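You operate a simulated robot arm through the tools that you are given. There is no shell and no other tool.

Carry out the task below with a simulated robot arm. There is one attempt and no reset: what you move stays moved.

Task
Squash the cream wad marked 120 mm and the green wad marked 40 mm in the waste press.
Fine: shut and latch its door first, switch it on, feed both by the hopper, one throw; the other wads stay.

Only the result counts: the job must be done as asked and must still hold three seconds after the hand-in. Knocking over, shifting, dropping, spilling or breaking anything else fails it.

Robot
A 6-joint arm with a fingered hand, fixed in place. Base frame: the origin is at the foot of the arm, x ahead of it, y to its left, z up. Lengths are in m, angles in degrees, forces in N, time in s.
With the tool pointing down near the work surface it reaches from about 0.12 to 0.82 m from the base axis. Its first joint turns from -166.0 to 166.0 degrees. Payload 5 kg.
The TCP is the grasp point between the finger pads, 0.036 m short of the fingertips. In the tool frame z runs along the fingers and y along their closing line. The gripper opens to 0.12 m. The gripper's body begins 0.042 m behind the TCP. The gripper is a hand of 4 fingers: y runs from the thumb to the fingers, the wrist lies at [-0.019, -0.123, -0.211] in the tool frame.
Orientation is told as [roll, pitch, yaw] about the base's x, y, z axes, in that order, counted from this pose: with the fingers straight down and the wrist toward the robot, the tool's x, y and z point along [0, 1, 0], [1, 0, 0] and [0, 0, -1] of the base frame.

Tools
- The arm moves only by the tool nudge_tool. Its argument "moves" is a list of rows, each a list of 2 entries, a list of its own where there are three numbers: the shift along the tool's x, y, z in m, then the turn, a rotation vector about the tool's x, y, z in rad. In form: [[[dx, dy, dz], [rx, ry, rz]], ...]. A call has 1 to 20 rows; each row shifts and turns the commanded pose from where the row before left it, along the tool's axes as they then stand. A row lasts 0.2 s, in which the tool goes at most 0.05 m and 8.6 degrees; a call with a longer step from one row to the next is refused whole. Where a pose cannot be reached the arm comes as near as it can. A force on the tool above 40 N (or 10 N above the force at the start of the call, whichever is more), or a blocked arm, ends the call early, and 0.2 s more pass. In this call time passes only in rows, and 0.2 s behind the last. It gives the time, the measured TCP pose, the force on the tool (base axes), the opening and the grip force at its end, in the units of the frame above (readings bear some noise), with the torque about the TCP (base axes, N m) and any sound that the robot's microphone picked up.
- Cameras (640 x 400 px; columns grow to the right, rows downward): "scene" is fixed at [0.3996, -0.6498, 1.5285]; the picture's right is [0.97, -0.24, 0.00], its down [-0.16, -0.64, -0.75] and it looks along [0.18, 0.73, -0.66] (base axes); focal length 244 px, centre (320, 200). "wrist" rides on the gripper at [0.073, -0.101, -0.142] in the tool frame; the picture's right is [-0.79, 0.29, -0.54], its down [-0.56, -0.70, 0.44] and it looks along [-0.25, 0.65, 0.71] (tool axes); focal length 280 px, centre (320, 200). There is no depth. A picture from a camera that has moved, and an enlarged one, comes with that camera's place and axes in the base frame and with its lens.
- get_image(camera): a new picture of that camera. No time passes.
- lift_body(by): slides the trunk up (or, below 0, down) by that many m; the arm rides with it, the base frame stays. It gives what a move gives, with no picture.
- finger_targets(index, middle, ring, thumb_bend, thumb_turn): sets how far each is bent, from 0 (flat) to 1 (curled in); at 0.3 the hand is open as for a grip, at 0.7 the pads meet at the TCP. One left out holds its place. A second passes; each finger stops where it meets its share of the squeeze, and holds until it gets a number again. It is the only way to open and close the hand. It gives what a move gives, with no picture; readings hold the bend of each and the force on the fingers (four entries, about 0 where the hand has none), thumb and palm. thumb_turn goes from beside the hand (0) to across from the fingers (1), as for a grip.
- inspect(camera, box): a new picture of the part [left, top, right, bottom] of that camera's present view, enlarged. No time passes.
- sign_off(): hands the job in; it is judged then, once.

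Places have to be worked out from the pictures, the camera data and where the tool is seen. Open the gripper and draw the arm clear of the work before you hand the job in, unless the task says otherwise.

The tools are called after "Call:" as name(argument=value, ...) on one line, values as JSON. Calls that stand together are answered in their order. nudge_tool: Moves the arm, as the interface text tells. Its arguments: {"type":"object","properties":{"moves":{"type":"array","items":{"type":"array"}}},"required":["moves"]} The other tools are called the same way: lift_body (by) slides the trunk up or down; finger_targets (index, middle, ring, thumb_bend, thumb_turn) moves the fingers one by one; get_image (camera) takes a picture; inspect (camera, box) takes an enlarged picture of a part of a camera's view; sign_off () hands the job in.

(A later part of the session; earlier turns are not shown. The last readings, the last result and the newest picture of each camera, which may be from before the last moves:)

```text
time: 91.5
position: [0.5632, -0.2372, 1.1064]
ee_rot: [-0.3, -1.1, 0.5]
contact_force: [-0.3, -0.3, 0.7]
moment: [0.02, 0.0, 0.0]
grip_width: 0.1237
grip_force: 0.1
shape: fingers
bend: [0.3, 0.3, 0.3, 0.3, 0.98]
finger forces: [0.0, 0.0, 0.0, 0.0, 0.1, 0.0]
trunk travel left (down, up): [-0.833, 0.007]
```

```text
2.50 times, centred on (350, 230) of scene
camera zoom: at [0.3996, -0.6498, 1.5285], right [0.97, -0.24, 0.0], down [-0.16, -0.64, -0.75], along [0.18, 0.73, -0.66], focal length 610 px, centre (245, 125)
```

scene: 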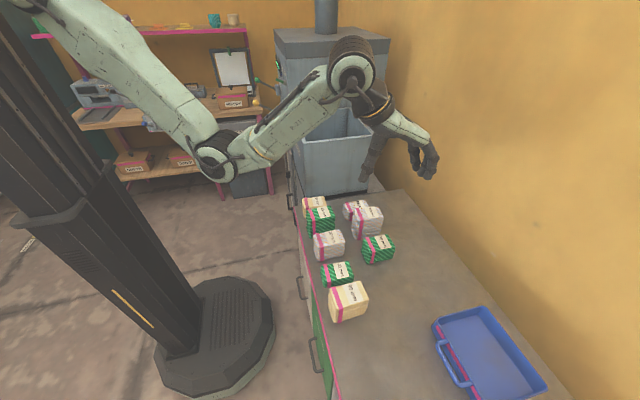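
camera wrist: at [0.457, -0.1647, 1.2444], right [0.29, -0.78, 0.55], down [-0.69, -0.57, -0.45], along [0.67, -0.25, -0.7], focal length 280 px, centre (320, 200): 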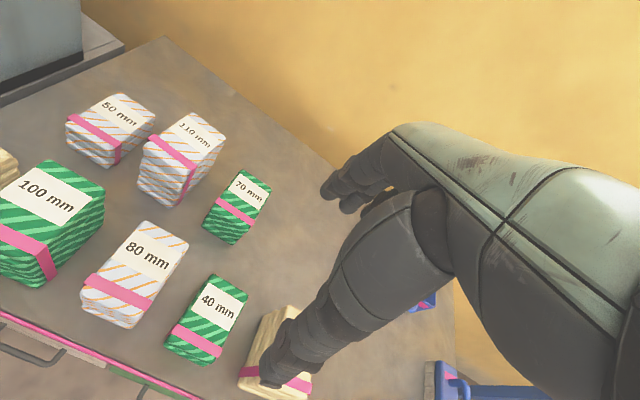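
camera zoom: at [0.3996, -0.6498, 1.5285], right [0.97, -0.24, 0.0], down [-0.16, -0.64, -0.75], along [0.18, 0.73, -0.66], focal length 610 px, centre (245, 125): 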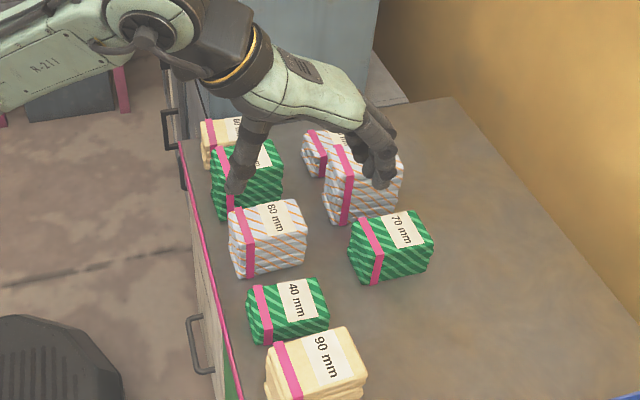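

Call:
inspect(camera="wrist", box=[130, 250, 290, 390])

```text
2.86 times, centred on (210, 320) of wrist
camera zoom: at [0.457, -0.1647, 1.2444], right [0.29, -0.78, 0.55], down [-0.69, -0.57, -0.45], along [0.67, -0.25, -0.7], focal length 801 px, centre (634, -143)
```

zoom: 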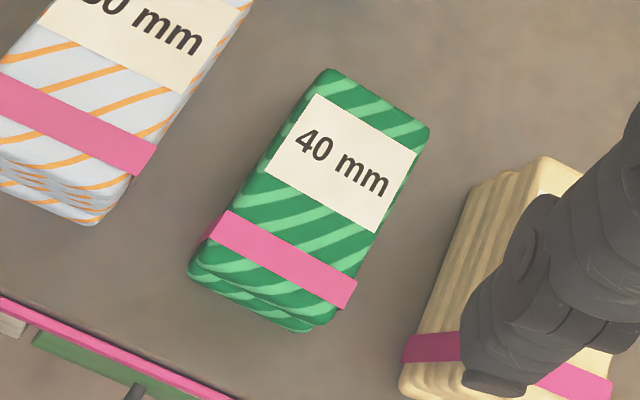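

Refined: green 40 mm spans x 0.516–0.603, y −0.265 to −0.204, centre (0.560,−0.235). I descend in two stages over it.

Call:
nudge_tool(moves=[[[0, -0.003, 0.035], [0.01, 0, 0]], [[0, 0, 0.035], [0.01, 0, 0]], [[0, 0, 0.035], [0, 0, 0]], [[0, 0, 0.035], [0, 0, 0]], [[0, 0, 0.035], [0, 0, 0]]])

Call:
get_image(camera="wrist")

Call:
inspect(camera="scene", box=[290, 180, 400, 310])

```text
time: 92.7
position: [0.5623, -0.2372, 0.929]
ee_rot: [-0.3, 0.1, 0.4]
contact_force: [0.3, -0.2, 0.1]
moment: [-0.02, -0.01, 0.0]
grip_width: 0.124
grip_force: 0.1
shape: fingers
bend: [0.3, 0.3, 0.3, 0.3, 0.98]
finger forces: [0.0, 0.1, 0.0, 0.0, 0.1, 0.0]
trunk travel left (down, up): [-0.833, 0.007]
```

```text
taken
camera wrist: at [0.4595, -0.1654, 1.0701], right [0.3, -0.78, 0.55], down [-0.7, -0.57, -0.44], along [0.65, -0.25, -0.71], focal length 280 px, centre (320, 200)
```

wrist: 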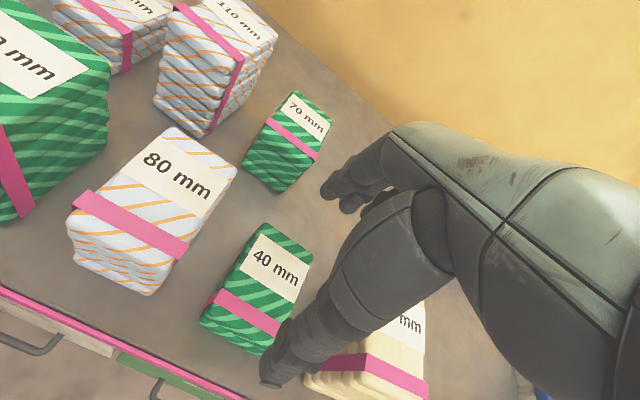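

```text
3.08 times, centred on (345, 245) of scene
camera zoom: at [0.3996, -0.6498, 1.5285], right [0.97, -0.24, 0.0], down [-0.16, -0.64, -0.75], along [0.18, 0.73, -0.66], focal length 751 px, centre (243, 62)
```

zoom: 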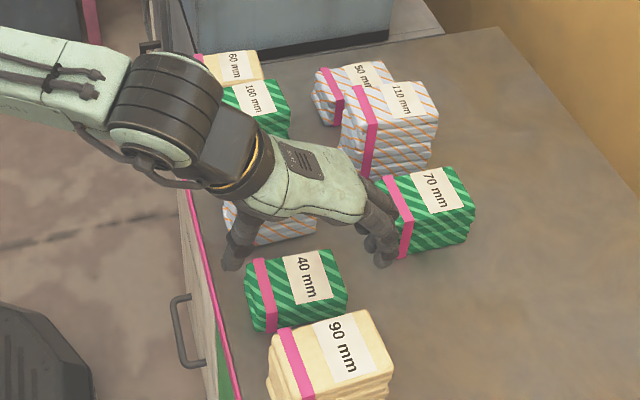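

Fingers are clear of the neighbours. I descend the rest to about z=0.85.

Call:
nudge_tool(moves=[[[0.001, -0.002, 0.02], [0, 0, 0]], [[0, 0, 0.02], [0, 0, 0]], [[0, 0, 0.02], [0, 0, 0]], [[0, 0, 0.017], [0, 0, 0]]])

Call:
get_image(camera="wrist")

Call:
inspect(camera="scene", box=[290, 180, 400, 310])

```text
time: 93.7
position: [0.5607, -0.2364, 0.8517]
ee_rot: [-0.4, 0.1, 0.5]
contact_force: [-0.7, 0.0, 1.0]
moment: [0.02, 0.0, 0.01]
grip_width: 0.1239
grip_force: 0.0
shape: fingers
bend: [0.3, 0.3, 0.3, 0.3, 0.98]
finger forces: [0.0, 0.1, 0.1, 0.0, 0.0, 0.1]
trunk travel left (down, up): [-0.833, 0.007]
```

```text
taken
camera wrist: at [0.4578, -0.1649, 0.9932], right [0.3, -0.78, 0.55], down [-0.7, -0.57, -0.44], along [0.65, -0.25, -0.71], focal length 280 px, centre (320, 200)
```

wrist: 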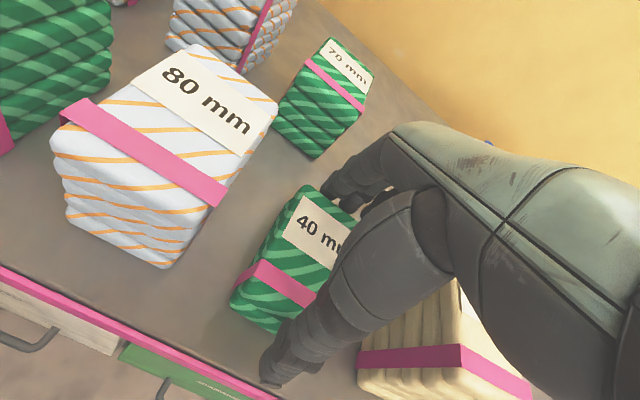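

```text
3.08 times, centred on (345, 245) of scene
camera zoom: at [0.3996, -0.6498, 1.5285], right [0.97, -0.24, 0.0], down [-0.16, -0.64, -0.75], along [0.18, 0.73, -0.66], focal length 751 px, centre (243, 62)
```

zoom: 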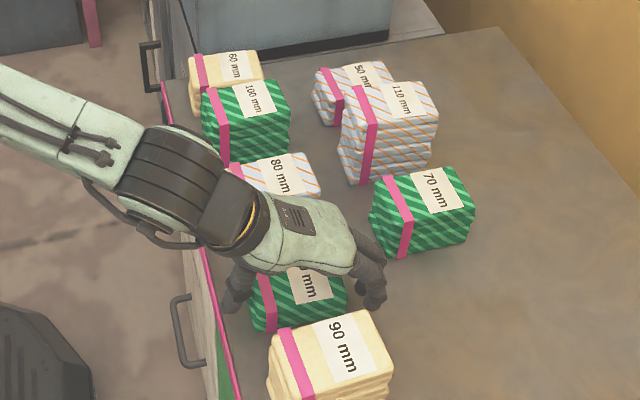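

No contact anywhere. I lower another 5 mm and close on the wad.

Call:
nudge_tool(moves=[[[0, 0, 0.006], [0, 0, 0]]])

Call:
finger_targets(index=0.42, middle=0.42, ring=0.42, thumb_bend=0.42)

Call:
inspect(camera="wrist", box=[200, 150, 400, 400])

Call:
inspect(camera="scene", box=[290, 180, 400, 310])

```text
time: 94.1
position: [0.5598, -0.2367, 0.8458]
ee_rot: [-0.3, 0.0, 0.5]
contact_force: [0.9, 0.0, 0.6]
moment: [0.0, -0.01, 0.0]
grip_width: 0.1239
grip_force: 0.1
shape: fingers
bend: [0.3, 0.3, 0.3, 0.3, 0.98]
finger forces: [0.1, 0.0, 0.0, 0.1, 0.0, 0.0]
trunk travel left (down, up): [-0.833, 0.007]
```

```text
time: 95.1
position: [0.5602, -0.2362, 0.8468]
ee_rot: [-0.3, 0.1, 0.4]
contact_force: [1.1, -1.6, 3.9]
moment: [0.02, -0.09, -0.01]
grip_width: 0.1108
grip_force: 11.2
shape: fingers
bend: [0.34, 0.4, 0.42, 0.36, 0.97]
finger forces: [9.5, 2.8, 0.1, 0.0, 10.0, 0.1]
trunk travel left (down, up): [-0.833, 0.007]
```

```text
1.60 times, centred on (300, 275) of wrist
camera zoom: at [0.4575, -0.1648, 0.9879], right [0.3, -0.78, 0.55], down [-0.7, -0.57, -0.44], along [0.65, -0.25, -0.71], focal length 449 px, centre (352, 80)
```

zoom: 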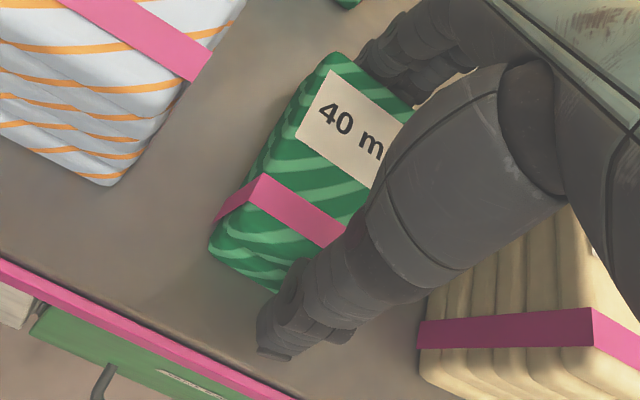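

```text
3.08 times, centred on (345, 245) of scene
camera zoom: at [0.3996, -0.6498, 1.5285], right [0.97, -0.24, 0.0], down [-0.16, -0.64, -0.75], along [0.18, 0.73, -0.66], focal length 751 px, centre (243, 62)
```

zoom: 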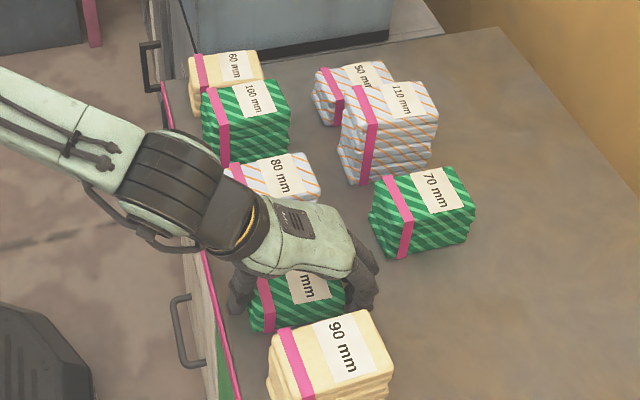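

Gripping begins (index 9.5 N, thumb 10 N). I tighten as before.

Call:
finger_targets(index=0.45, middle=0.52, ring=0.55, thumb_bend=0.46)

Call:
nudge_tool(moves=[[[0, 0, -0.015], [0, 0, 0]], [[0, 0, -0.02], [0, 0, 0]], [[0, 0, -0.02], [0, 0, 0]]])

Call:
inspect(camera="scene", box=[290, 180, 400, 310])

Call:
get_image(camera="wrist")

```text
time: 96.1
position: [0.5607, -0.2371, 0.8482]
ee_rot: [-0.3, 0.1, 0.6]
contact_force: [2.5, -0.4, 7.4]
moment: [-0.03, -0.28, -0.01]
grip_width: 0.1093
grip_force: 18.2
shape: fingers
bend: [0.36, 0.43, 0.54, 0.36, 0.97]
finger forces: [11.3, 8.4, 1.4, 0.0, 15.4, 0.0]
trunk travel left (down, up): [-0.833, 0.007]
```

```text
time: 96.9
position: [0.5608, -0.237, 0.9006]
ee_rot: [-0.3, 0.3, 0.5]
contact_force: [0.2, 0.7, -1.0]
moment: [0.09, -0.02, -0.01]
grip_width: 0.1038
grip_force: 13.9
shape: fingers
bend: [0.39, 0.44, 0.55, 0.38, 0.97]
finger forces: [7.1, 6.8, 0.3, 0.0, 13.8, 0.0]
trunk travel left (down, up): [-0.833, 0.007]
```

```text
3.08 times, centred on (345, 245) of scene
camera zoom: at [0.3996, -0.6498, 1.5285], right [0.97, -0.24, 0.0], down [-0.16, -0.64, -0.75], along [0.18, 0.73, -0.66], focal length 751 px, centre (243, 62)
```

zoom: 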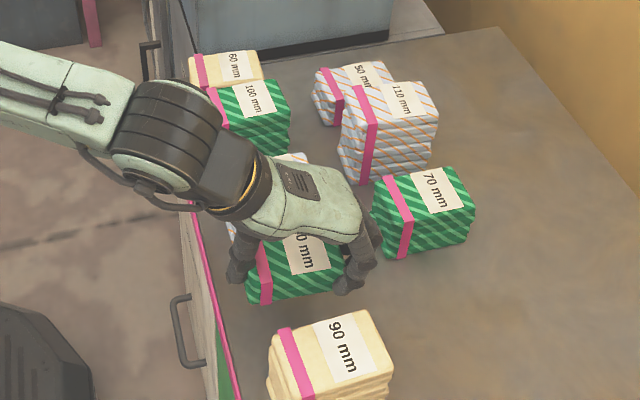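

```text
taken
camera wrist: at [0.4584, -0.1646, 1.0425], right [0.3, -0.78, 0.54], down [-0.7, -0.57, -0.44], along [0.65, -0.25, -0.71], focal length 280 px, centre (320, 200)
```

wrist: 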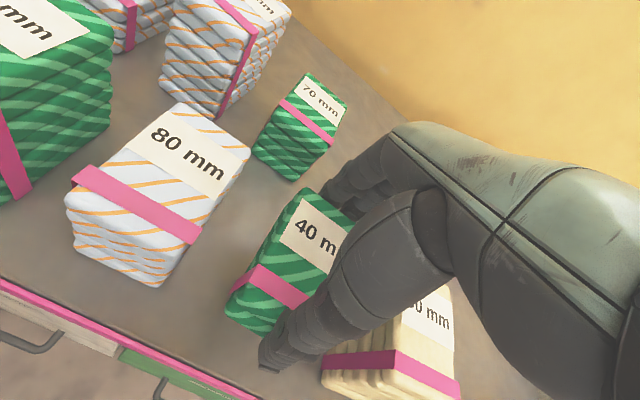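

Lifted, though the grip eased slightly (thumb 14 N). I tighten a bit before carrying.

Call:
finger_targets(index=0.55, middle=0.6, ring=0.6, thumb_bend=0.55)

Call:
inspect(camera="wrist", box=[200, 150, 400, 400])

```text
time: 97.9
position: [0.5616, -0.2371, 0.9007]
ee_rot: [-0.2, 0.1, 0.5]
contact_force: [0.7, 0.8, -1.8]
moment: [0.12, -0.05, -0.1]
grip_width: 0.1016
grip_force: 20.7
shape: fingers
bend: [0.39, 0.46, 0.6, 0.38, 0.96]
finger forces: [12.0, 9.2, 0.3, 0.1, 21.0, 0.0]
trunk travel left (down, up): [-0.833, 0.007]
```

```text
1.60 times, centred on (300, 275) of wrist
camera zoom: at [0.4587, -0.1647, 1.0424], right [0.3, -0.78, 0.55], down [-0.7, -0.57, -0.44], along [0.65, -0.25, -0.71], focal length 449 px, centre (352, 80)
```

zoom: 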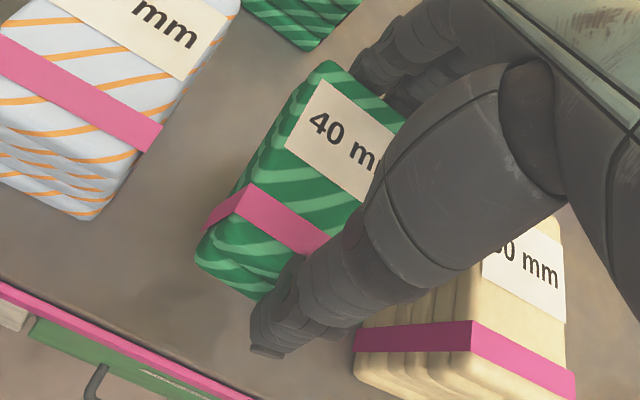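

Firm grip now (21 N). I raise it clear of the neighbours, then outwards and up.

Call:
nudge_tool(moves=[[[0, 0, -0.03], [0, 0, 0]], [[0, 0, -0.04], [0, 0, 0]], [[0, 0, -0.04], [0, 0, 0]], [[0, 0, -0.04], [0, 0, 0]], [[0, 0.03, -0.03], [0, 0, 0]], [[0, 0.03, -0.03], [0, 0, 0]], [[0, 0.03, -0.03], [0, 0, 0]], [[0, 0.03, -0.03], [0, 0, 0]]])

Call:
get_image(camera="scene")

```text
time: 99.7
position: [0.6828, -0.2337, 1.1705]
ee_rot: [-0.3, 0.3, 0.5]
contact_force: [1.3, 0.6, -1.4]
moment: [0.16, -0.04, -0.05]
grip_width: 0.101
grip_force: 20.7
shape: fingers
bend: [0.39, 0.46, 0.6, 0.38, 0.96]
finger forces: [11.5, 9.2, 0.2, 0.0, 20.2, 0.0]
trunk travel left (down, up): [-0.833, 0.007]
```

```text
taken
```

scene: 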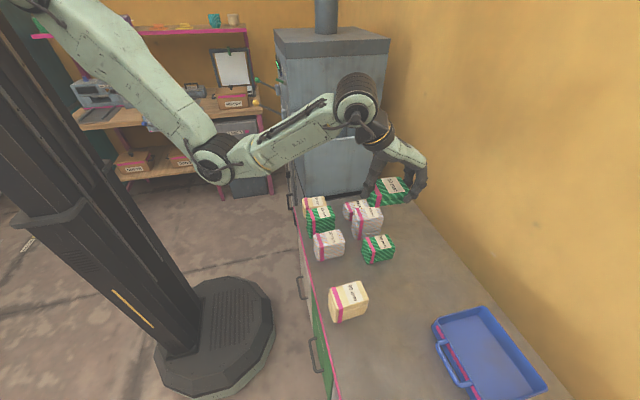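

Held well. I carry it to the hopper.

Call:
nudge_tool(moves=[[[0.02, 0, -0.03], [0, 0, 0]], [[0.043, 0, 0], [0, 0, 0]], [[0.043, 0, 0], [0, 0, 0]], [[0.043, 0, 0], [0, 0, 0]], [[0.043, 0, 0], [0, 0, 0]], [[0.043, 0, 0], [0, 0, 0]], [[0.043, 0, 0], [0, 0, 0]], [[0.043, 0, 0], [0, 0, 0]], [[0.043, 0, 0], [0, 0, 0]], [[0.043, 0, 0], [0, 0, 0]], [[0.043, 0, 0], [0, 0, 0]], [[0.043, 0, 0], [0, 0, 0]], [[0.043, 0, 0], [0, 0, 0]], [[0.043, 0, 0], [0, 0, 0]]])

Call:
get_image(camera="scene")

Call:
get_image(camera="wrist")

```text
time: 102.7
position: [0.6758, 0.3483, 1.1987]
ee_rot: [-0.4, 0.2, 0.4]
contact_force: [-0.2, 0.5, -0.4]
moment: [-0.03, -0.01, -0.01]
grip_width: 0.1011
grip_force: 19.4
shape: fingers
bend: [0.39, 0.46, 0.6, 0.38, 0.96]
finger forces: [11.3, 8.3, 0.1, 0.0, 19.8, 0.0]
trunk travel left (down, up): [-0.833, 0.007]
```

```text
taken
```

scene: 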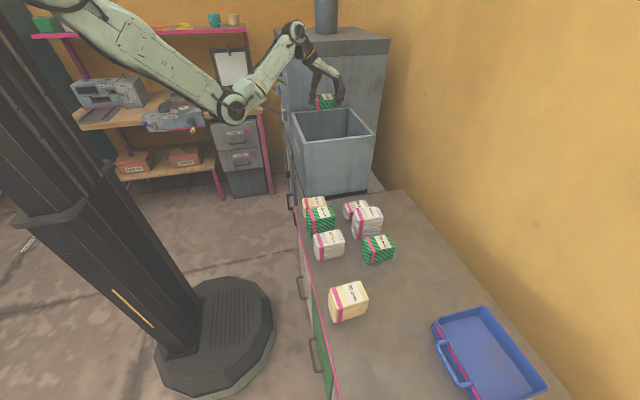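

```text
taken
camera wrist: at [0.5728, 0.42, 1.339], right [0.3, -0.78, 0.55], down [-0.7, -0.57, -0.44], along [0.65, -0.25, -0.71], focal length 280 px, centre (320, 200)
```

wrist: 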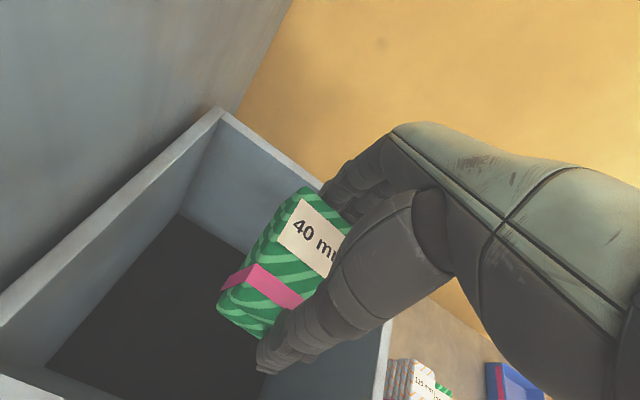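

The green wad is over the hopper. I lower it to just inside the rim and release.

Call:
nudge_tool(moves=[[[-0.002, 0.005, 0.022], [0, 0, 0]], [[-0.002, 0.005, 0.022], [0, 0, 0]], [[0, 0, 0.022], [0, 0, 0]], [[0, 0, 0.02], [0, 0, 0]]])

Call:
inspect(camera="scene", box=[270, 40, 400, 170])

Call:
finger_targets(index=0.1, middle=0.1, ring=0.1, thumb_bend=0.1)

Call:
inspect(camera="scene", box=[270, 40, 400, 170])

Call:
get_image(camera="wrist")

```text
time: 103.7
position: [0.6852, 0.34, 1.111]
ee_rot: [-0.2, 0.1, 0.5]
contact_force: [0.8, -1.1, -0.6]
moment: [-0.03, 0.0, -0.01]
grip_width: 0.1007
grip_force: 20.1
shape: fingers
bend: [0.39, 0.46, 0.6, 0.38, 0.96]
finger forces: [11.4, 8.3, 0.1, 0.0, 19.8, 0.0]
trunk travel left (down, up): [-0.833, 0.007]
```

```text
3.08 times, centred on (335, 105) of scene
camera zoom: at [0.3996, -0.6498, 1.5285], right [0.97, -0.24, 0.0], down [-0.16, -0.64, -0.75], along [0.18, 0.73, -0.66], focal length 751 px, centre (274, 492)
```

zoom: 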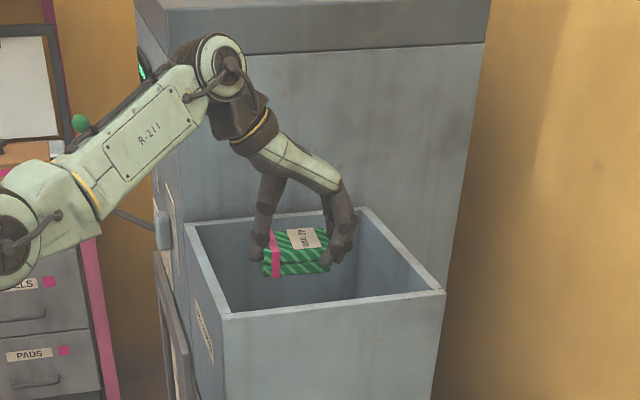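

```text
time: 104.7
position: [0.6854, 0.3408, 1.1122]
ee_rot: [-0.3, 0.0, 0.5]
contact_force: [0.1, 0.0, 0.4]
moment: [0.03, 0.0, 0.01]
grip_width: 0.1753
grip_force: 0.0
shape: fingers
bend: [0.1, 0.1, 0.1, 0.1, 0.97]
finger forces: [0.0, 0.0, 0.0, 0.1, 0.0, 0.0]
trunk travel left (down, up): [-0.833, 0.007]
```

```text
3.08 times, centred on (335, 105) of scene
camera zoom: at [0.3996, -0.6498, 1.5285], right [0.97, -0.24, 0.0], down [-0.16, -0.64, -0.75], along [0.18, 0.73, -0.66], focal length 751 px, centre (274, 492)
```

zoom: 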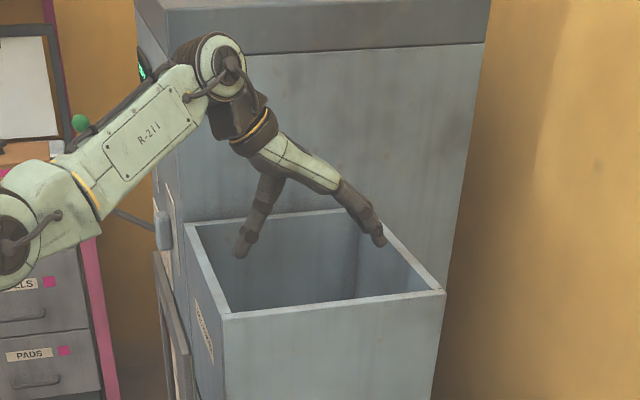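

```text
taken
camera wrist: at [0.5826, 0.4121, 1.2537], right [0.3, -0.78, 0.55], down [-0.7, -0.57, -0.44], along [0.65, -0.25, -0.71], focal length 280 px, centre (320, 200)
```

wrist: 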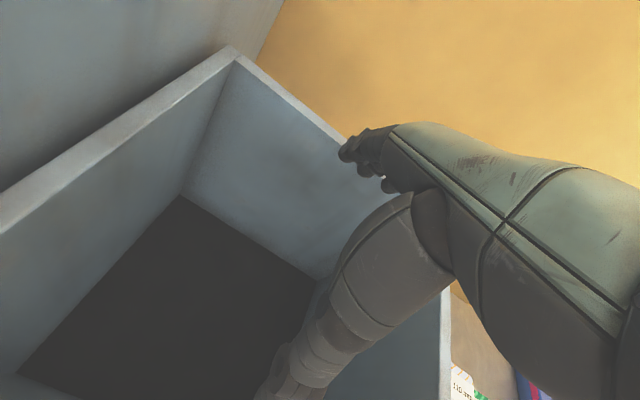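

Both wads are in. I close the hand to normal opening while raising, and retrace the proven path away from the hopper.

Call:
nudge_tool(moves=[[[0, 0, -0.03], [0, 0, 0]], [[0, 0, -0.03], [0, 0, 0]], [[0, 0, -0.03], [0, 0, 0]], [[-0.045, 0, 0], [0, 0, 0]], [[-0.045, 0, 0], [0, 0, 0]], [[-0.045, 0, 0], [0, 0, 0]], [[-0.045, -0.005, 0], [0, 0, 0]], [[-0.045, -0.005, 0], [0, 0, 0]], [[-0.045, -0.005, 0], [0, 0, 0]], [[-0.045, -0.01, 0.01], [0, 0, 0]], [[-0.045, -0.01, 0.01], [0, 0, 0]], [[-0.03, -0.01, 0.01], [0, 0, 0]]])

Call:
finger_targets(index=0.5, middle=0.5, ring=0.5, thumb_bend=0.5)

Call:
get_image(camera="scene")

```text
time: 107.3
position: [0.6444, -0.0519, 1.1741]
ee_rot: [-0.2, 0.2, 0.5]
contact_force: [-1.2, 0.6, -0.5]
moment: [-0.03, 0.0, 0.02]
grip_width: 0.1753
grip_force: 0.0
shape: fingers
bend: [0.1, 0.1, 0.1, 0.1, 0.97]
finger forces: [0.1, 0.0, 0.1, 0.0, 0.1, 0.0]
trunk travel left (down, up): [-0.833, 0.007]
```

```text
time: 108.3
position: [0.6456, -0.0501, 1.1736]
ee_rot: [-0.3, 0.1, 0.5]
contact_force: [-1.3, 0.4, -0.3]
moment: [-0.01, -0.01, -0.02]
grip_width: 0.0649
grip_force: 0.0
shape: fingers
bend: [0.5, 0.5, 0.5, 0.5, 0.97]
finger forces: [0.1, 0.0, 0.0, 0.0, 0.0, 0.0]
trunk travel left (down, up): [-0.833, 0.007]
```

```text
taken
```

scene: 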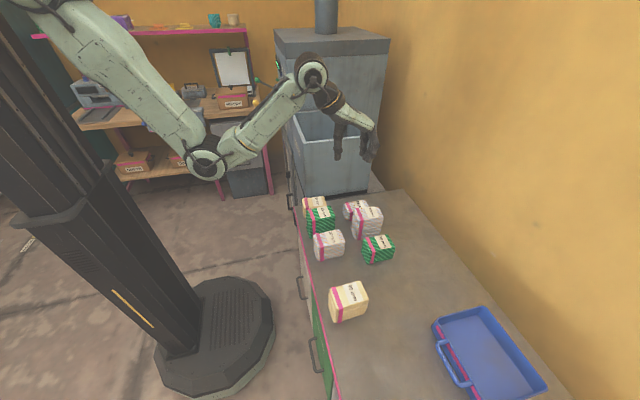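

I pitch the hand up to level here, above the counter and clear of everything.

Call:
nudge_tool(moves=[[[0, 0.0006, -0.008], [-0.131, 0, 0]], [[0, 0.0015, -0.008], [-0.131, 0, 0]], [[0, 0.0026, -0.0076], [-0.131, 0, 0]], [[0, 0.0035, -0.0072], [-0.131, 0, 0]], [[0, 0.0045, -0.0066], [-0.131, 0, 0]], [[0, 0.0052, -0.006], [-0.131, 0, 0]], [[0, 0.006, -0.0052], [-0.131, 0, 0]], [[0, 0.0066, -0.0045], [-0.131, 0, 0]], [[0, 0.0072, -0.0035], [-0.131, 0, 0]], [[0, 0.0076, -0.0026], [-0.131, 0, 0]], [[0, 0.0078, -0.0015], [-0.131, 0, 0]], [[0, 0.008, -0.0006], [-0.131, 0, 0]]])

Call:
get_image(camera="scene")

```text
time: 111.1
position: [0.6603, -0.0135, 1.2297]
ee_rot: [-56.4, -71.5, 59.4]
contact_force: [-0.7, 0.0, 0.3]
moment: [-0.04, -0.04, 0.01]
grip_width: 0.0647
grip_force: 0.1
shape: fingers
bend: [0.5, 0.5, 0.5, 0.5, 0.98]
finger forces: [0.0, 0.1, 0.0, 0.0, 0.1, 0.0]
out of reach, approached as far as the arm can: row 10
trunk travel left (down, up): [-0.833, 0.007]
stopped in row 12: the arm was blocked; the commanded pose is now the measured one
```

```text
taken
```

scene: 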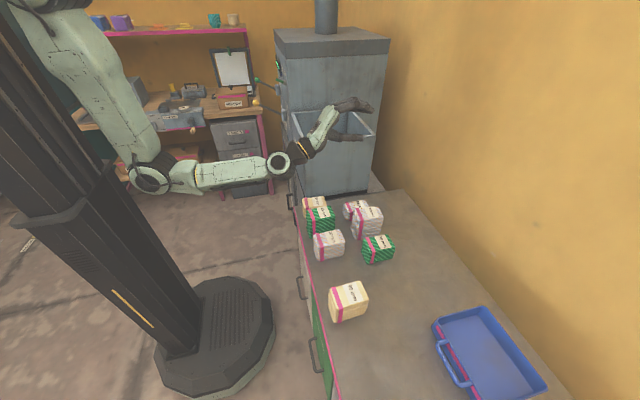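

The call stopped near the end (forces are zero; probably a joint limit). I check the hand's axes through the wrist camera.

Call:
get_image(camera="wrist")

Call:
inspect(camera="scene", box=[250, 60, 400, 220])

```text
taken
camera wrist: at [0.4968, 0.0248, 1.1386], right [-0.43, -0.7, 0.58], down [0.36, -0.72, -0.59], along [0.83, -0.04, 0.56], focal length 280 px, centre (320, 200)
```

wrist: 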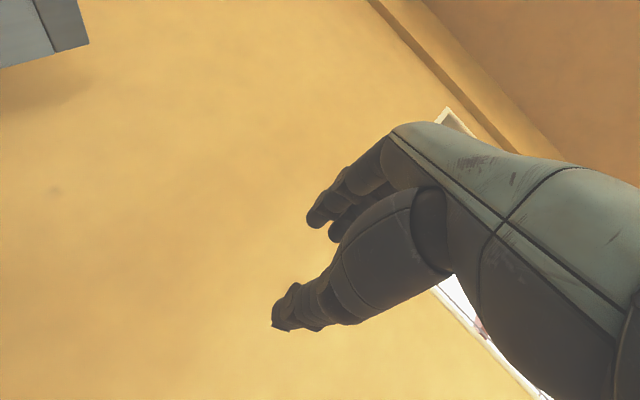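

```text
2.50 times, centred on (325, 140) of scene
camera zoom: at [0.3996, -0.6498, 1.5285], right [0.97, -0.24, 0.0], down [-0.16, -0.64, -0.75], along [0.18, 0.73, -0.66], focal length 610 px, centre (308, 350)
```

zoom: 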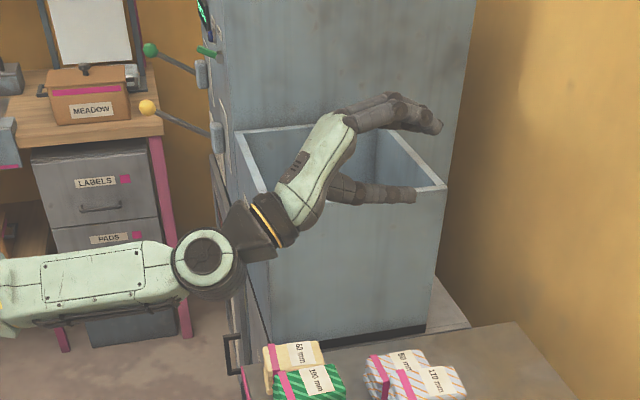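

Nothing is touched; the hand just rolled ~16° off. I correct the roll and pitch while backing toward the robot and up.

Call:
nudge_tool(moves=[[[0.01, 0.02, -0.02], [0, 0, 0.13]], [[0.01, 0.02, -0.02], [0, 0, 0.14]], [[0.01, 0.02, -0.02], [-0.085, 0, 0]], [[0.01, 0.02, -0.02], [-0.085, 0, 0]]])

Call:
get_image(camera="wrist")

Call:
get_image(camera="scene")

```text
time: 112.1
position: [0.6022, 0.006, 1.3079]
ee_rot: [-12.5, -87.8, 14.8]
contact_force: [-0.3, -0.6, 0.4]
moment: [-0.01, -0.02, 0.03]
grip_width: 0.0645
grip_force: 0.1
shape: fingers
bend: [0.5, 0.5, 0.5, 0.5, 0.98]
finger forces: [0.0, 0.1, 0.0, 0.0, 0.1, 0.0]
out of reach, approached as far as the arm can: row 3, 4
trunk travel left (down, up): [-0.833, 0.007]
```

```text
taken
camera wrist: at [0.4516, 0.0704, 1.2104], right [-0.5, -0.81, 0.32], down [0.44, -0.55, -0.71], along [0.75, -0.22, 0.63], focal length 280 px, centre (320, 200)
```

wrist: 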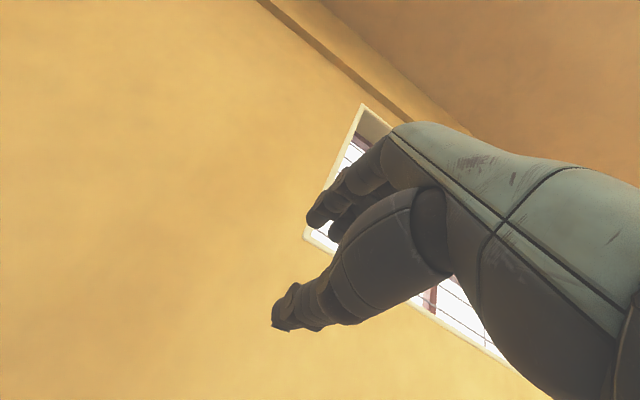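

```text
taken
```

scene: 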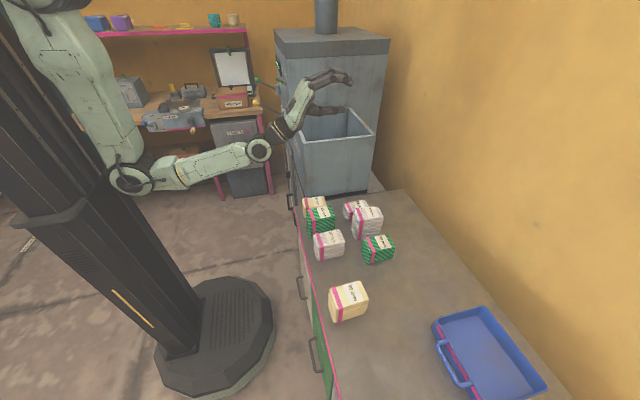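

The hand is level again at (0.60,0.006,1.31). I retrace to the spot in front of the press at (0.31,0.41) with 35° yaw.

Call:
nudge_tool(moves=[[[0.038, 0.003, -0.027], [0, 0, 0]], [[0.045, 0.003, -0.018], [0, 0, 0]], [[0.045, 0, -0.018], [0, 0, 0]], [[0.045, 0, -0.018], [0, 0, 0]], [[0.045, 0, -0.018], [0, 0.1, 0]], [[0.045, 0, -0.018], [0, 0.1, 0]], [[0.045, 0, -0.018], [0, 0.1, 0]], [[0.04, 0, -0.02], [0, 0.1, 0]], [[0.035, 0, -0.02], [0, 0.1, 0]], [[0.035, 0, -0.02], [0, 0.08, 0]]])

Call:
get_image(camera="scene")

Call:
get_image(camera="wrist")

```text
time: 114.3
position: [0.4606, 0.2027, 1.3888]
ee_rot: [-167.1, -80.8, -160.6]
contact_force: [-0.3, 0.2, -0.8]
moment: [0.01, -0.01, 0.01]
grip_width: 0.0647
grip_force: 0.1
shape: fingers
bend: [0.5, 0.5, 0.5, 0.5, 0.97]
finger forces: [0.0, 0.0, 0.0, 0.0, 0.0, 0.0]
out of reach, approached as far as the arm can: row 1, 2, 3, 4
trunk travel left (down, up): [-0.833, 0.007]
stopped in row 10: the arm was blocked; the commanded pose is now the measured one
```

```text
taken
```

scene: 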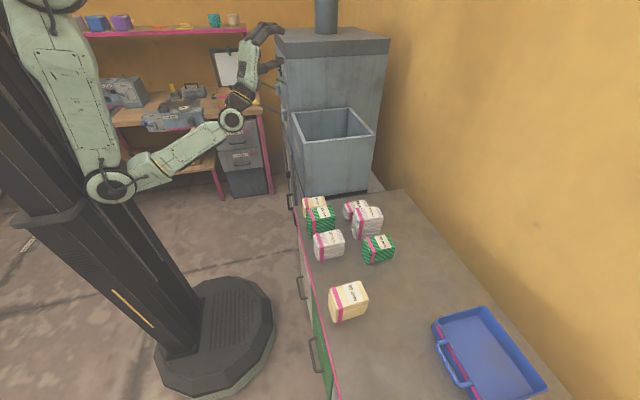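

```text
taken
camera wrist: at [0.3181, 0.1951, 1.2641], right [-0.08, -0.97, 0.23], down [0.77, -0.2, -0.6], along [0.63, 0.13, 0.76], focal length 280 px, centre (320, 200)
```

wrist: 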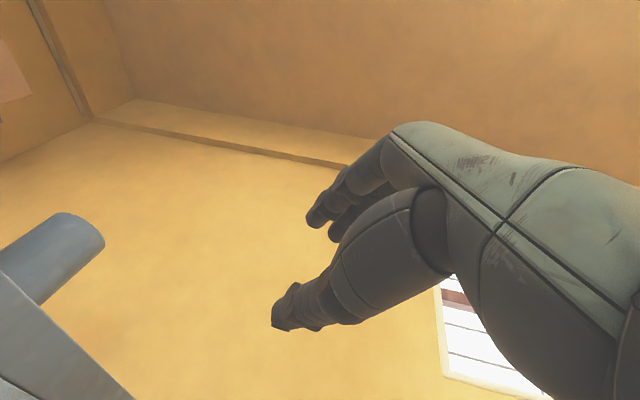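

The arm hit a joint limit again mid-way but touched nothing. I continue toward (0.31,0.41,1.32), levelling the hand on the way.

Call:
nudge_tool(moves=[[[0.03, -0.02, -0.004], [0.04, 0, 0]], [[0.035, -0.015, -0.004], [0.04, 0, 0]], [[0.04, -0.01, -0.004], [0.04, 0, 0]], [[0.042, -0.005, -0.004], [0.04, 0, 0]], [[0.042, 0, -0.004], [0, 0, 0]], [[0.042, 0, -0.004], [0, 0, 0]]])

Call:
get_image(camera="scene")

Call:
get_image(camera="wrist")

```text
time: 115.7
position: [0.4299, 0.2738, 1.3844]
ee_rot: [-109.2, -82.5, 142.7]
contact_force: [0.3, 0.8, 0.5]
moment: [0.01, 0.0, 0.03]
grip_width: 0.0645
grip_force: 0.0
shape: fingers
bend: [0.5, 0.5, 0.5, 0.5, 0.98]
finger forces: [0.0, 0.1, 0.0, 0.1, 0.1, 0.1]
out of reach, approached as far as the arm can: row 1, 2, 3, 4, 5, 6
trunk travel left (down, up): [-0.833, 0.007]
```

```text
taken
```

scene: 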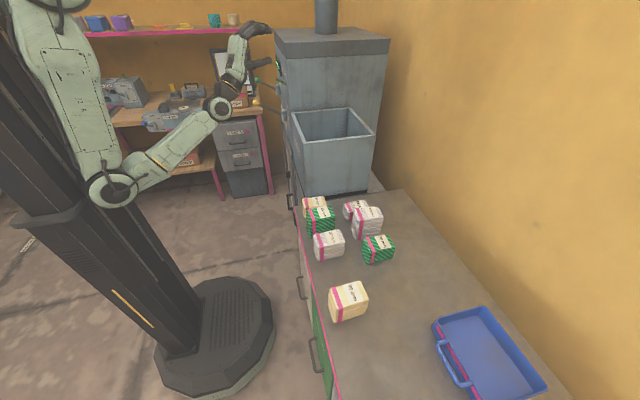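

```text
taken
camera wrist: at [0.2815, 0.2461, 1.2673], right [-0.05, -0.93, 0.36], down [0.75, -0.27, -0.61], along [0.66, 0.24, 0.71], focal length 280 px, centre (320, 200)
```

wrist: 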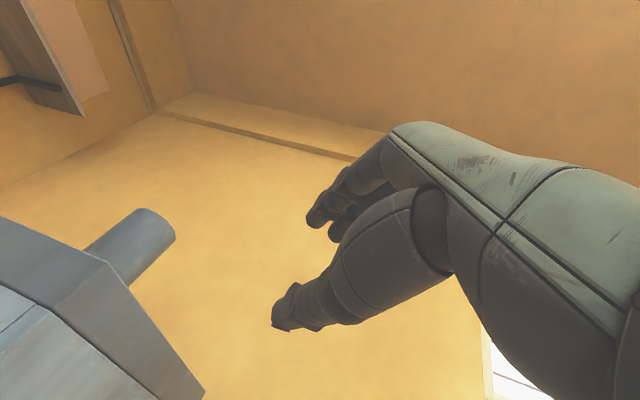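

The arm is folded to its limit here. I lower the trunk 0.35 m (the space below is clear), then move outwards to the lever.

Call:
lift_body(by=-0.35)

Call:
nudge_tool(moves=[[[0.035, 0, -0.03], [0, 0, 0]], [[0.035, 0, -0.03], [0, 0, 0]], [[0.035, 0, -0.03], [0, 0, 0]], [[0.035, 0, -0.03], [0, 0, 0]]])

Call:
get_image(camera="scene")

Call:
get_image(camera="wrist")

```text
time: 119.1
position: [0.4353, 0.2723, 1.029]
ee_rot: [-105.8, -83.0, 139.6]
contact_force: [0.3, 0.8, 0.1]
moment: [0.02, 0.0, -0.01]
grip_width: 0.0643
grip_force: 0.1
shape: fingers
bend: [0.5, 0.5, 0.5, 0.5, 0.98]
finger forces: [0.0, 0.2, 0.0, 0.0, 0.0, 0.0]
trunk travel left (down, up): [-0.483, 0.357]
```

```text
time: 119.8
position: [0.4005, 0.2659, 1.0878]
ee_rot: [-137.1, -77.2, 170.5]
contact_force: [-0.2, 0.1, 0.2]
moment: [-0.02, 0.02, 0.01]
grip_width: 0.0643
grip_force: 0.0
shape: fingers
bend: [0.5, 0.5, 0.5, 0.5, 0.98]
finger forces: [0.1, 0.1, 0.0, 0.0, 0.0, 0.1]
out of reach, approached as far as the arm can: row 1, 2, 3
trunk travel left (down, up): [-0.483, 0.357]
stopped in row 3: the arm was blocked; the commanded pose is now the measured one
```

```text
taken
```

scene: 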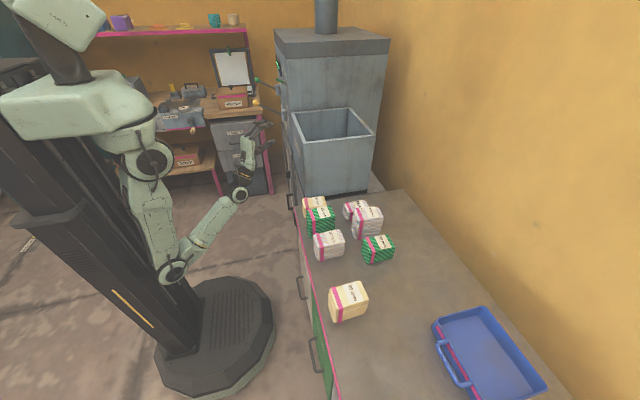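

```text
taken
camera wrist: at [0.2676, 0.2427, 0.9543], right [-0.08, -0.95, 0.31], down [0.81, -0.25, -0.53], along [0.58, 0.21, 0.79], focal length 280 px, centre (320, 200)
```

wrist: 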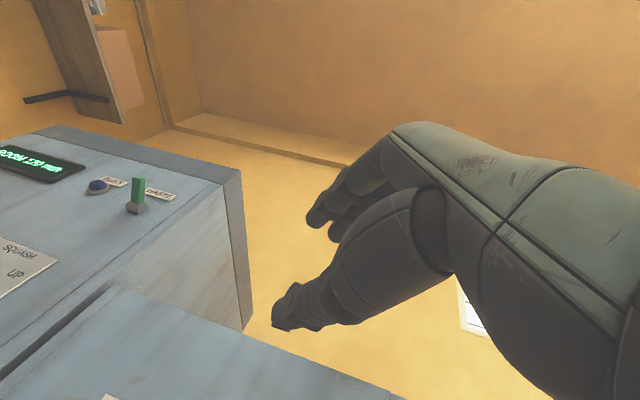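

The display has changed; the panel shows a smaller room. I enlarge it, and then move in +y, staying in front of the hopper.

Call:
inspect(camera="wrist", box=[0, 120, 200, 300])

Call:
nudge_tool(moves=[[[0.036, 0.003, 0.0145], [0, 0, 0]], [[0.036, 0.003, 0.0145], [0, 0, 0]], [[0.036, 0.003, 0.0145], [0, 0, 0]], [[0.036, 0.003, 0.0145], [0, 0, 0]], [[0.036, 0.003, 0.0145], [0, 0, 0]]])

Call:
get_image(camera="wrist")

Call:
get_image(camera="scene")

```text
2.22 times, centred on (100, 210) of wrist
camera zoom: at [0.2676, 0.2427, 0.9543], right [-0.08, -0.95, 0.31], down [0.81, -0.25, -0.53], along [0.58, 0.21, 0.79], focal length 623 px, centre (809, 178)
```

zoom: 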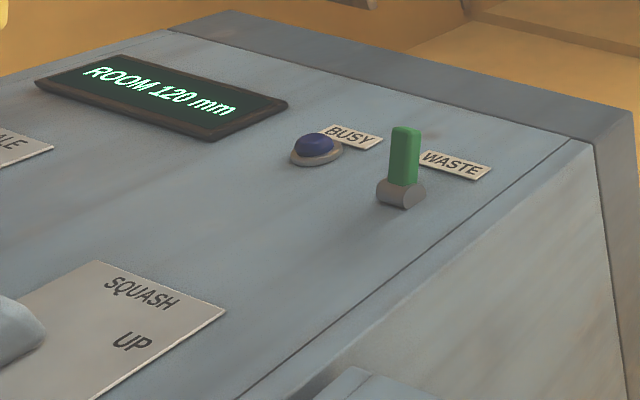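

```text
time: 121.0
position: [0.4479, 0.3309, 1.0892]
ee_rot: [-120.8, -78.4, 157.0]
contact_force: [-0.3, 0.1, 0.9]
moment: [0.01, -0.03, -0.02]
grip_width: 0.0643
grip_force: 0.0
shape: fingers
bend: [0.5, 0.5, 0.5, 0.5, 0.98]
finger forces: [0.0, 0.0, 0.0, 0.0, 0.0, 0.0]
out of reach, approached as far as the arm can: row 1, 2, 3, 4, 5
trunk travel left (down, up): [-0.483, 0.357]
```

```text
taken
camera wrist: at [0.3103, 0.2956, 0.9619], right [-0.03, -0.93, 0.36], down [0.81, -0.24, -0.54], along [0.59, 0.27, 0.76], focal length 280 px, centre (320, 200)
```

wrist: 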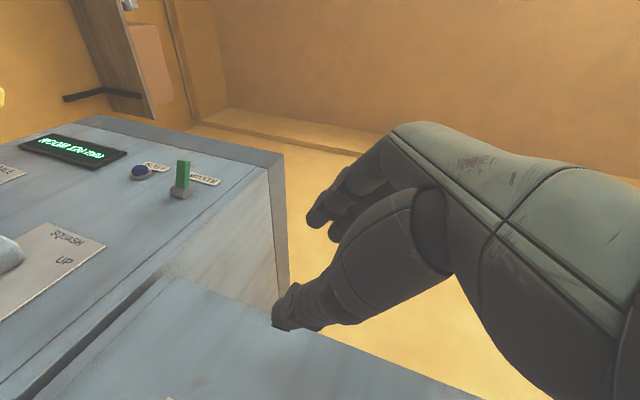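

```text
taken
```

scene: 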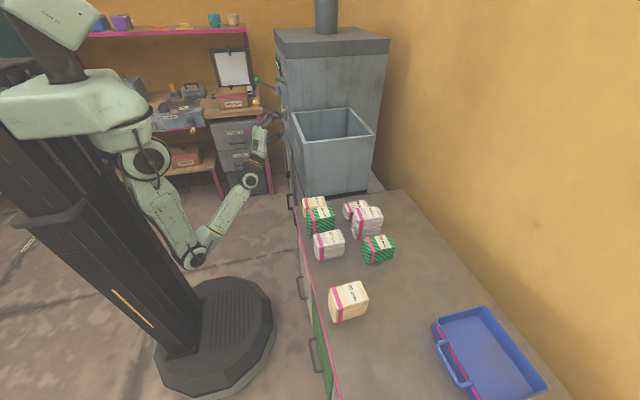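

ROOM 120 mm: both wads (160 mm) are counted in the chamber. I continue along +y and back from the hopper face.

Call:
nudge_tool(moves=[[[0.039, 0.006, -0.002], [0, 0, 0]], [[0.039, 0.006, -0.002], [0, 0, 0]], [[0.039, 0.006, -0.002], [0, 0, 0]], [[0.039, 0.006, -0.002], [0, 0, 0]]])

Call:
get_image(camera="wrist")

Call:
inspect(camera="scene", box=[220, 60, 320, 200])

```text
time: 122.0
position: [0.4413, 0.3646, 1.1028]
ee_rot: [-123.3, -78.9, 162.5]
contact_force: [-1.1, 0.7, -0.1]
moment: [0.05, 0.02, -0.04]
grip_width: 0.0645
grip_force: 0.1
shape: fingers
bend: [0.5, 0.5, 0.5, 0.5, 0.98]
finger forces: [0.0, 0.0, 0.0, 0.0, 0.1, 0.0]
out of reach, approached as far as the arm can: row 1, 2, 3, 4
trunk travel left (down, up): [-0.483, 0.357]
```

```text
taken
camera wrist: at [0.3058, 0.3241, 0.9759], right [0.02, -0.94, 0.35], down [0.81, -0.19, -0.55], along [0.58, 0.3, 0.76], focal length 280 px, centre (320, 200)
```

wrist: 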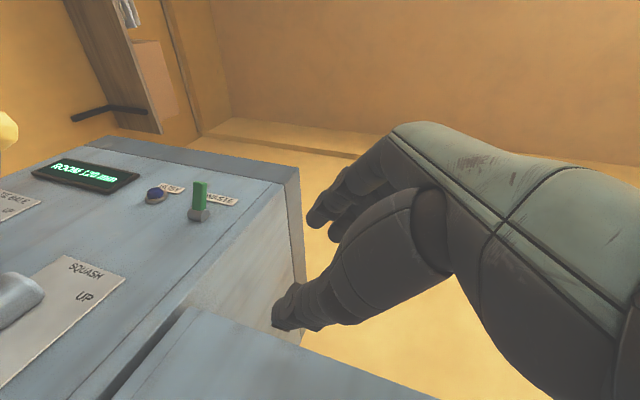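

```text
2.86 times, centred on (270, 130) of scene
camera zoom: at [0.3996, -0.6498, 1.5285], right [0.97, -0.24, 0.0], down [-0.16, -0.64, -0.75], along [0.18, 0.73, -0.66], focal length 698 px, centre (463, 400)
```

zoom: 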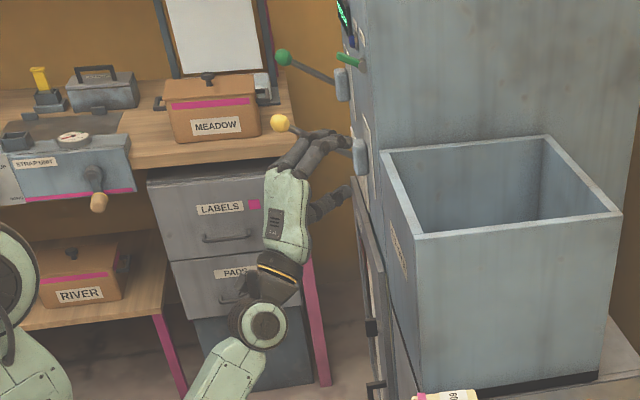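

The arm keeps meeting a joint limit in this posture. I test moving down and back to find freedom.

Call:
nudge_tool(moves=[[[0.02, -0.03, -0.015], [0, 0, 0]], [[0.02, -0.03, -0.015], [0, 0, 0]], [[0.02, -0.03, -0.015], [0, 0, 0]]])

Call:
inspect(camera="scene", box=[120, 60, 320, 280])

```text
time: 122.8
position: [0.4346, 0.3256, 1.0343]
ee_rot: [-130.9, -77.1, 168.4]
contact_force: [0.0, -0.9, 0.3]
moment: [-0.01, 0.01, 0.01]
grip_width: 0.0646
grip_force: 0.0
shape: fingers
bend: [0.5, 0.5, 0.5, 0.5, 0.98]
finger forces: [0.0, 0.1, 0.1, 0.0, 0.0, 0.0]
out of reach, approached as far as the arm can: row 1, 2, 3
trunk travel left (down, up): [-0.483, 0.357]
```

```text
1.82 times, centred on (220, 170) of scene
camera zoom: at [0.3996, -0.6498, 1.5285], right [0.97, -0.24, 0.0], down [-0.16, -0.64, -0.75], along [0.18, 0.73, -0.66], focal length 444 px, centre (502, 254)
```

zoom: 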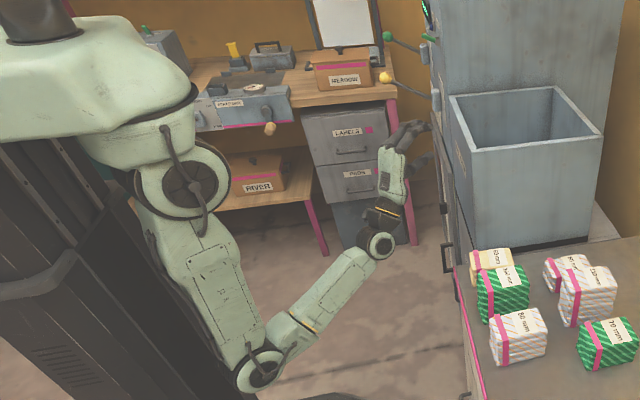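

The upper arm hangs at its limit in this posture. A fingers-down approach, as at the very start, suits the lever better. I close the fingers, raise the trunk, and pitch the hand down while moving outward above the hopper.

Call:
finger_targets(index=0.65, middle=0.65, ring=0.65, thumb_bend=0.65)

Call:
lift_body(by=0.35)

Call:
get_image(camera="scene")

Call:
get_image(camera="wrist")

```text
time: 123.8
position: [0.4346, 0.3256, 1.0332]
ee_rot: [-130.8, -77.1, 168.3]
contact_force: [-0.4, 0.2, -0.1]
moment: [-0.01, -0.01, 0.01]
grip_width: 0.0201
grip_force: 0.0
shape: fingers
bend: [0.65, 0.65, 0.65, 0.65, 0.98]
finger forces: [0.1, 0.0, 0.0, 0.0, 0.0, 0.0]
trunk travel left (down, up): [-0.483, 0.357]
```

```text
time: 127.2
position: [0.4341, 0.3253, 1.3835]
ee_rot: [-130.8, -77.1, 168.4]
contact_force: [-0.8, -0.3, 0.1]
moment: [0.01, 0.02, -0.01]
grip_width: 0.0201
grip_force: 0.0
shape: fingers
bend: [0.65, 0.65, 0.65, 0.65, 0.98]
finger forces: [0.1, 0.0, 0.1, 0.0, 0.0, 0.2]
trunk travel left (down, up): [-0.833, 0.007]
```

```text
taken
```

scene: 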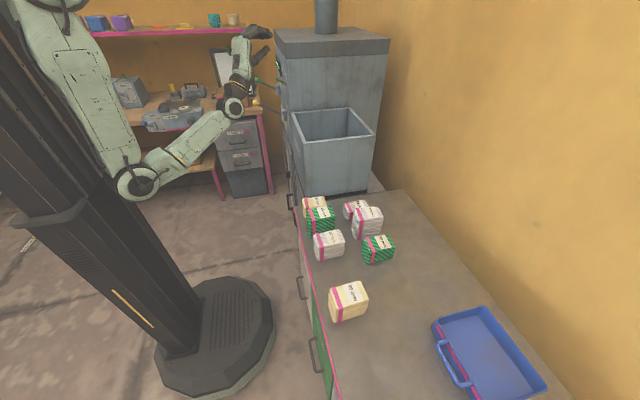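

```text
taken
camera wrist: at [0.3026, 0.2902, 1.2512], right [-0.02, -0.94, 0.34], down [0.83, -0.2, -0.52], along [0.56, 0.27, 0.78], focal length 280 px, centre (320, 200)
```

wrist: 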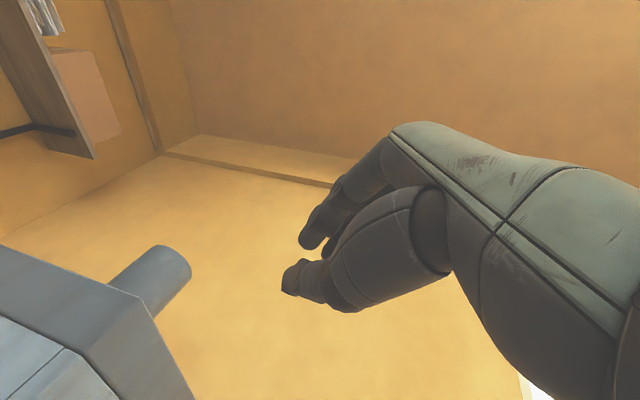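

Now I pitch down in 13 rows, drifting outward and down over the hopper.

Call:
nudge_tool(moves=[[[0, -0.0151, 0.0081], [0.134, 0, 0.05]], [[0, -0.0139, 0.0101], [0.134, 0, 0.05]], [[0, -0.0125, 0.0117], [0.134, 0, 0.05]], [[0, -0.0108, 0.0134], [0.134, 0, 0]], [[0, -0.0088, 0.0147], [0.134, 0, 0]], [[0, -0.0069, 0.0156], [0.134, 0, 0]], [[0, -0.0047, 0.0165], [0.134, 0, 0]], [[0, -0.0024, 0.017], [0.134, 0, 0]], [[0, -0.0002, 0.0171], [0.134, 0, 0]], [[0, 0.0022, 0.0171], [0.134, 0, 0]], [[0, 0.0045, 0.0165], [0.134, 0, 0]], [[0, 0.0064, 0.0159], [0.134, 0, 0]]])

Call:
get_image(camera="scene")

Call:
get_image(camera="wrist")

```text
time: 129.8
position: [0.4627, 0.4645, 1.2201]
ee_rot: [-5.3, -7.3, 37.5]
contact_force: [0.2, -0.1, 0.5]
moment: [-0.01, 0.01, 0.02]
grip_width: 0.0201
grip_force: 0.1
shape: fingers
bend: [0.65, 0.65, 0.65, 0.65, 0.98]
finger forces: [0.0, 0.0, 0.1, 0.0, 0.0, 0.0]
out of reach, approached as far as the arm can: row 1, 2, 4, 5, 6, 7, 8, 9, 10, 11, 12
trunk travel left (down, up): [-0.833, 0.007]
```

```text
taken
```

scene: 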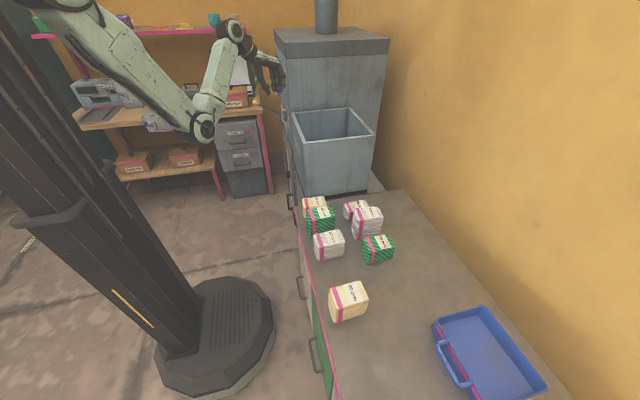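

```text
taken
camera wrist: at [0.3163, 0.4604, 1.3406], right [0.61, -0.46, 0.64], down [-0.15, -0.87, -0.47], along [0.78, 0.2, -0.6], focal length 280 px, centre (320, 200)
```

wrist: 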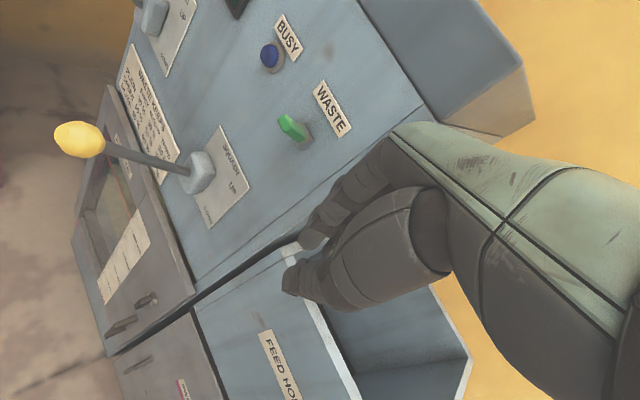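

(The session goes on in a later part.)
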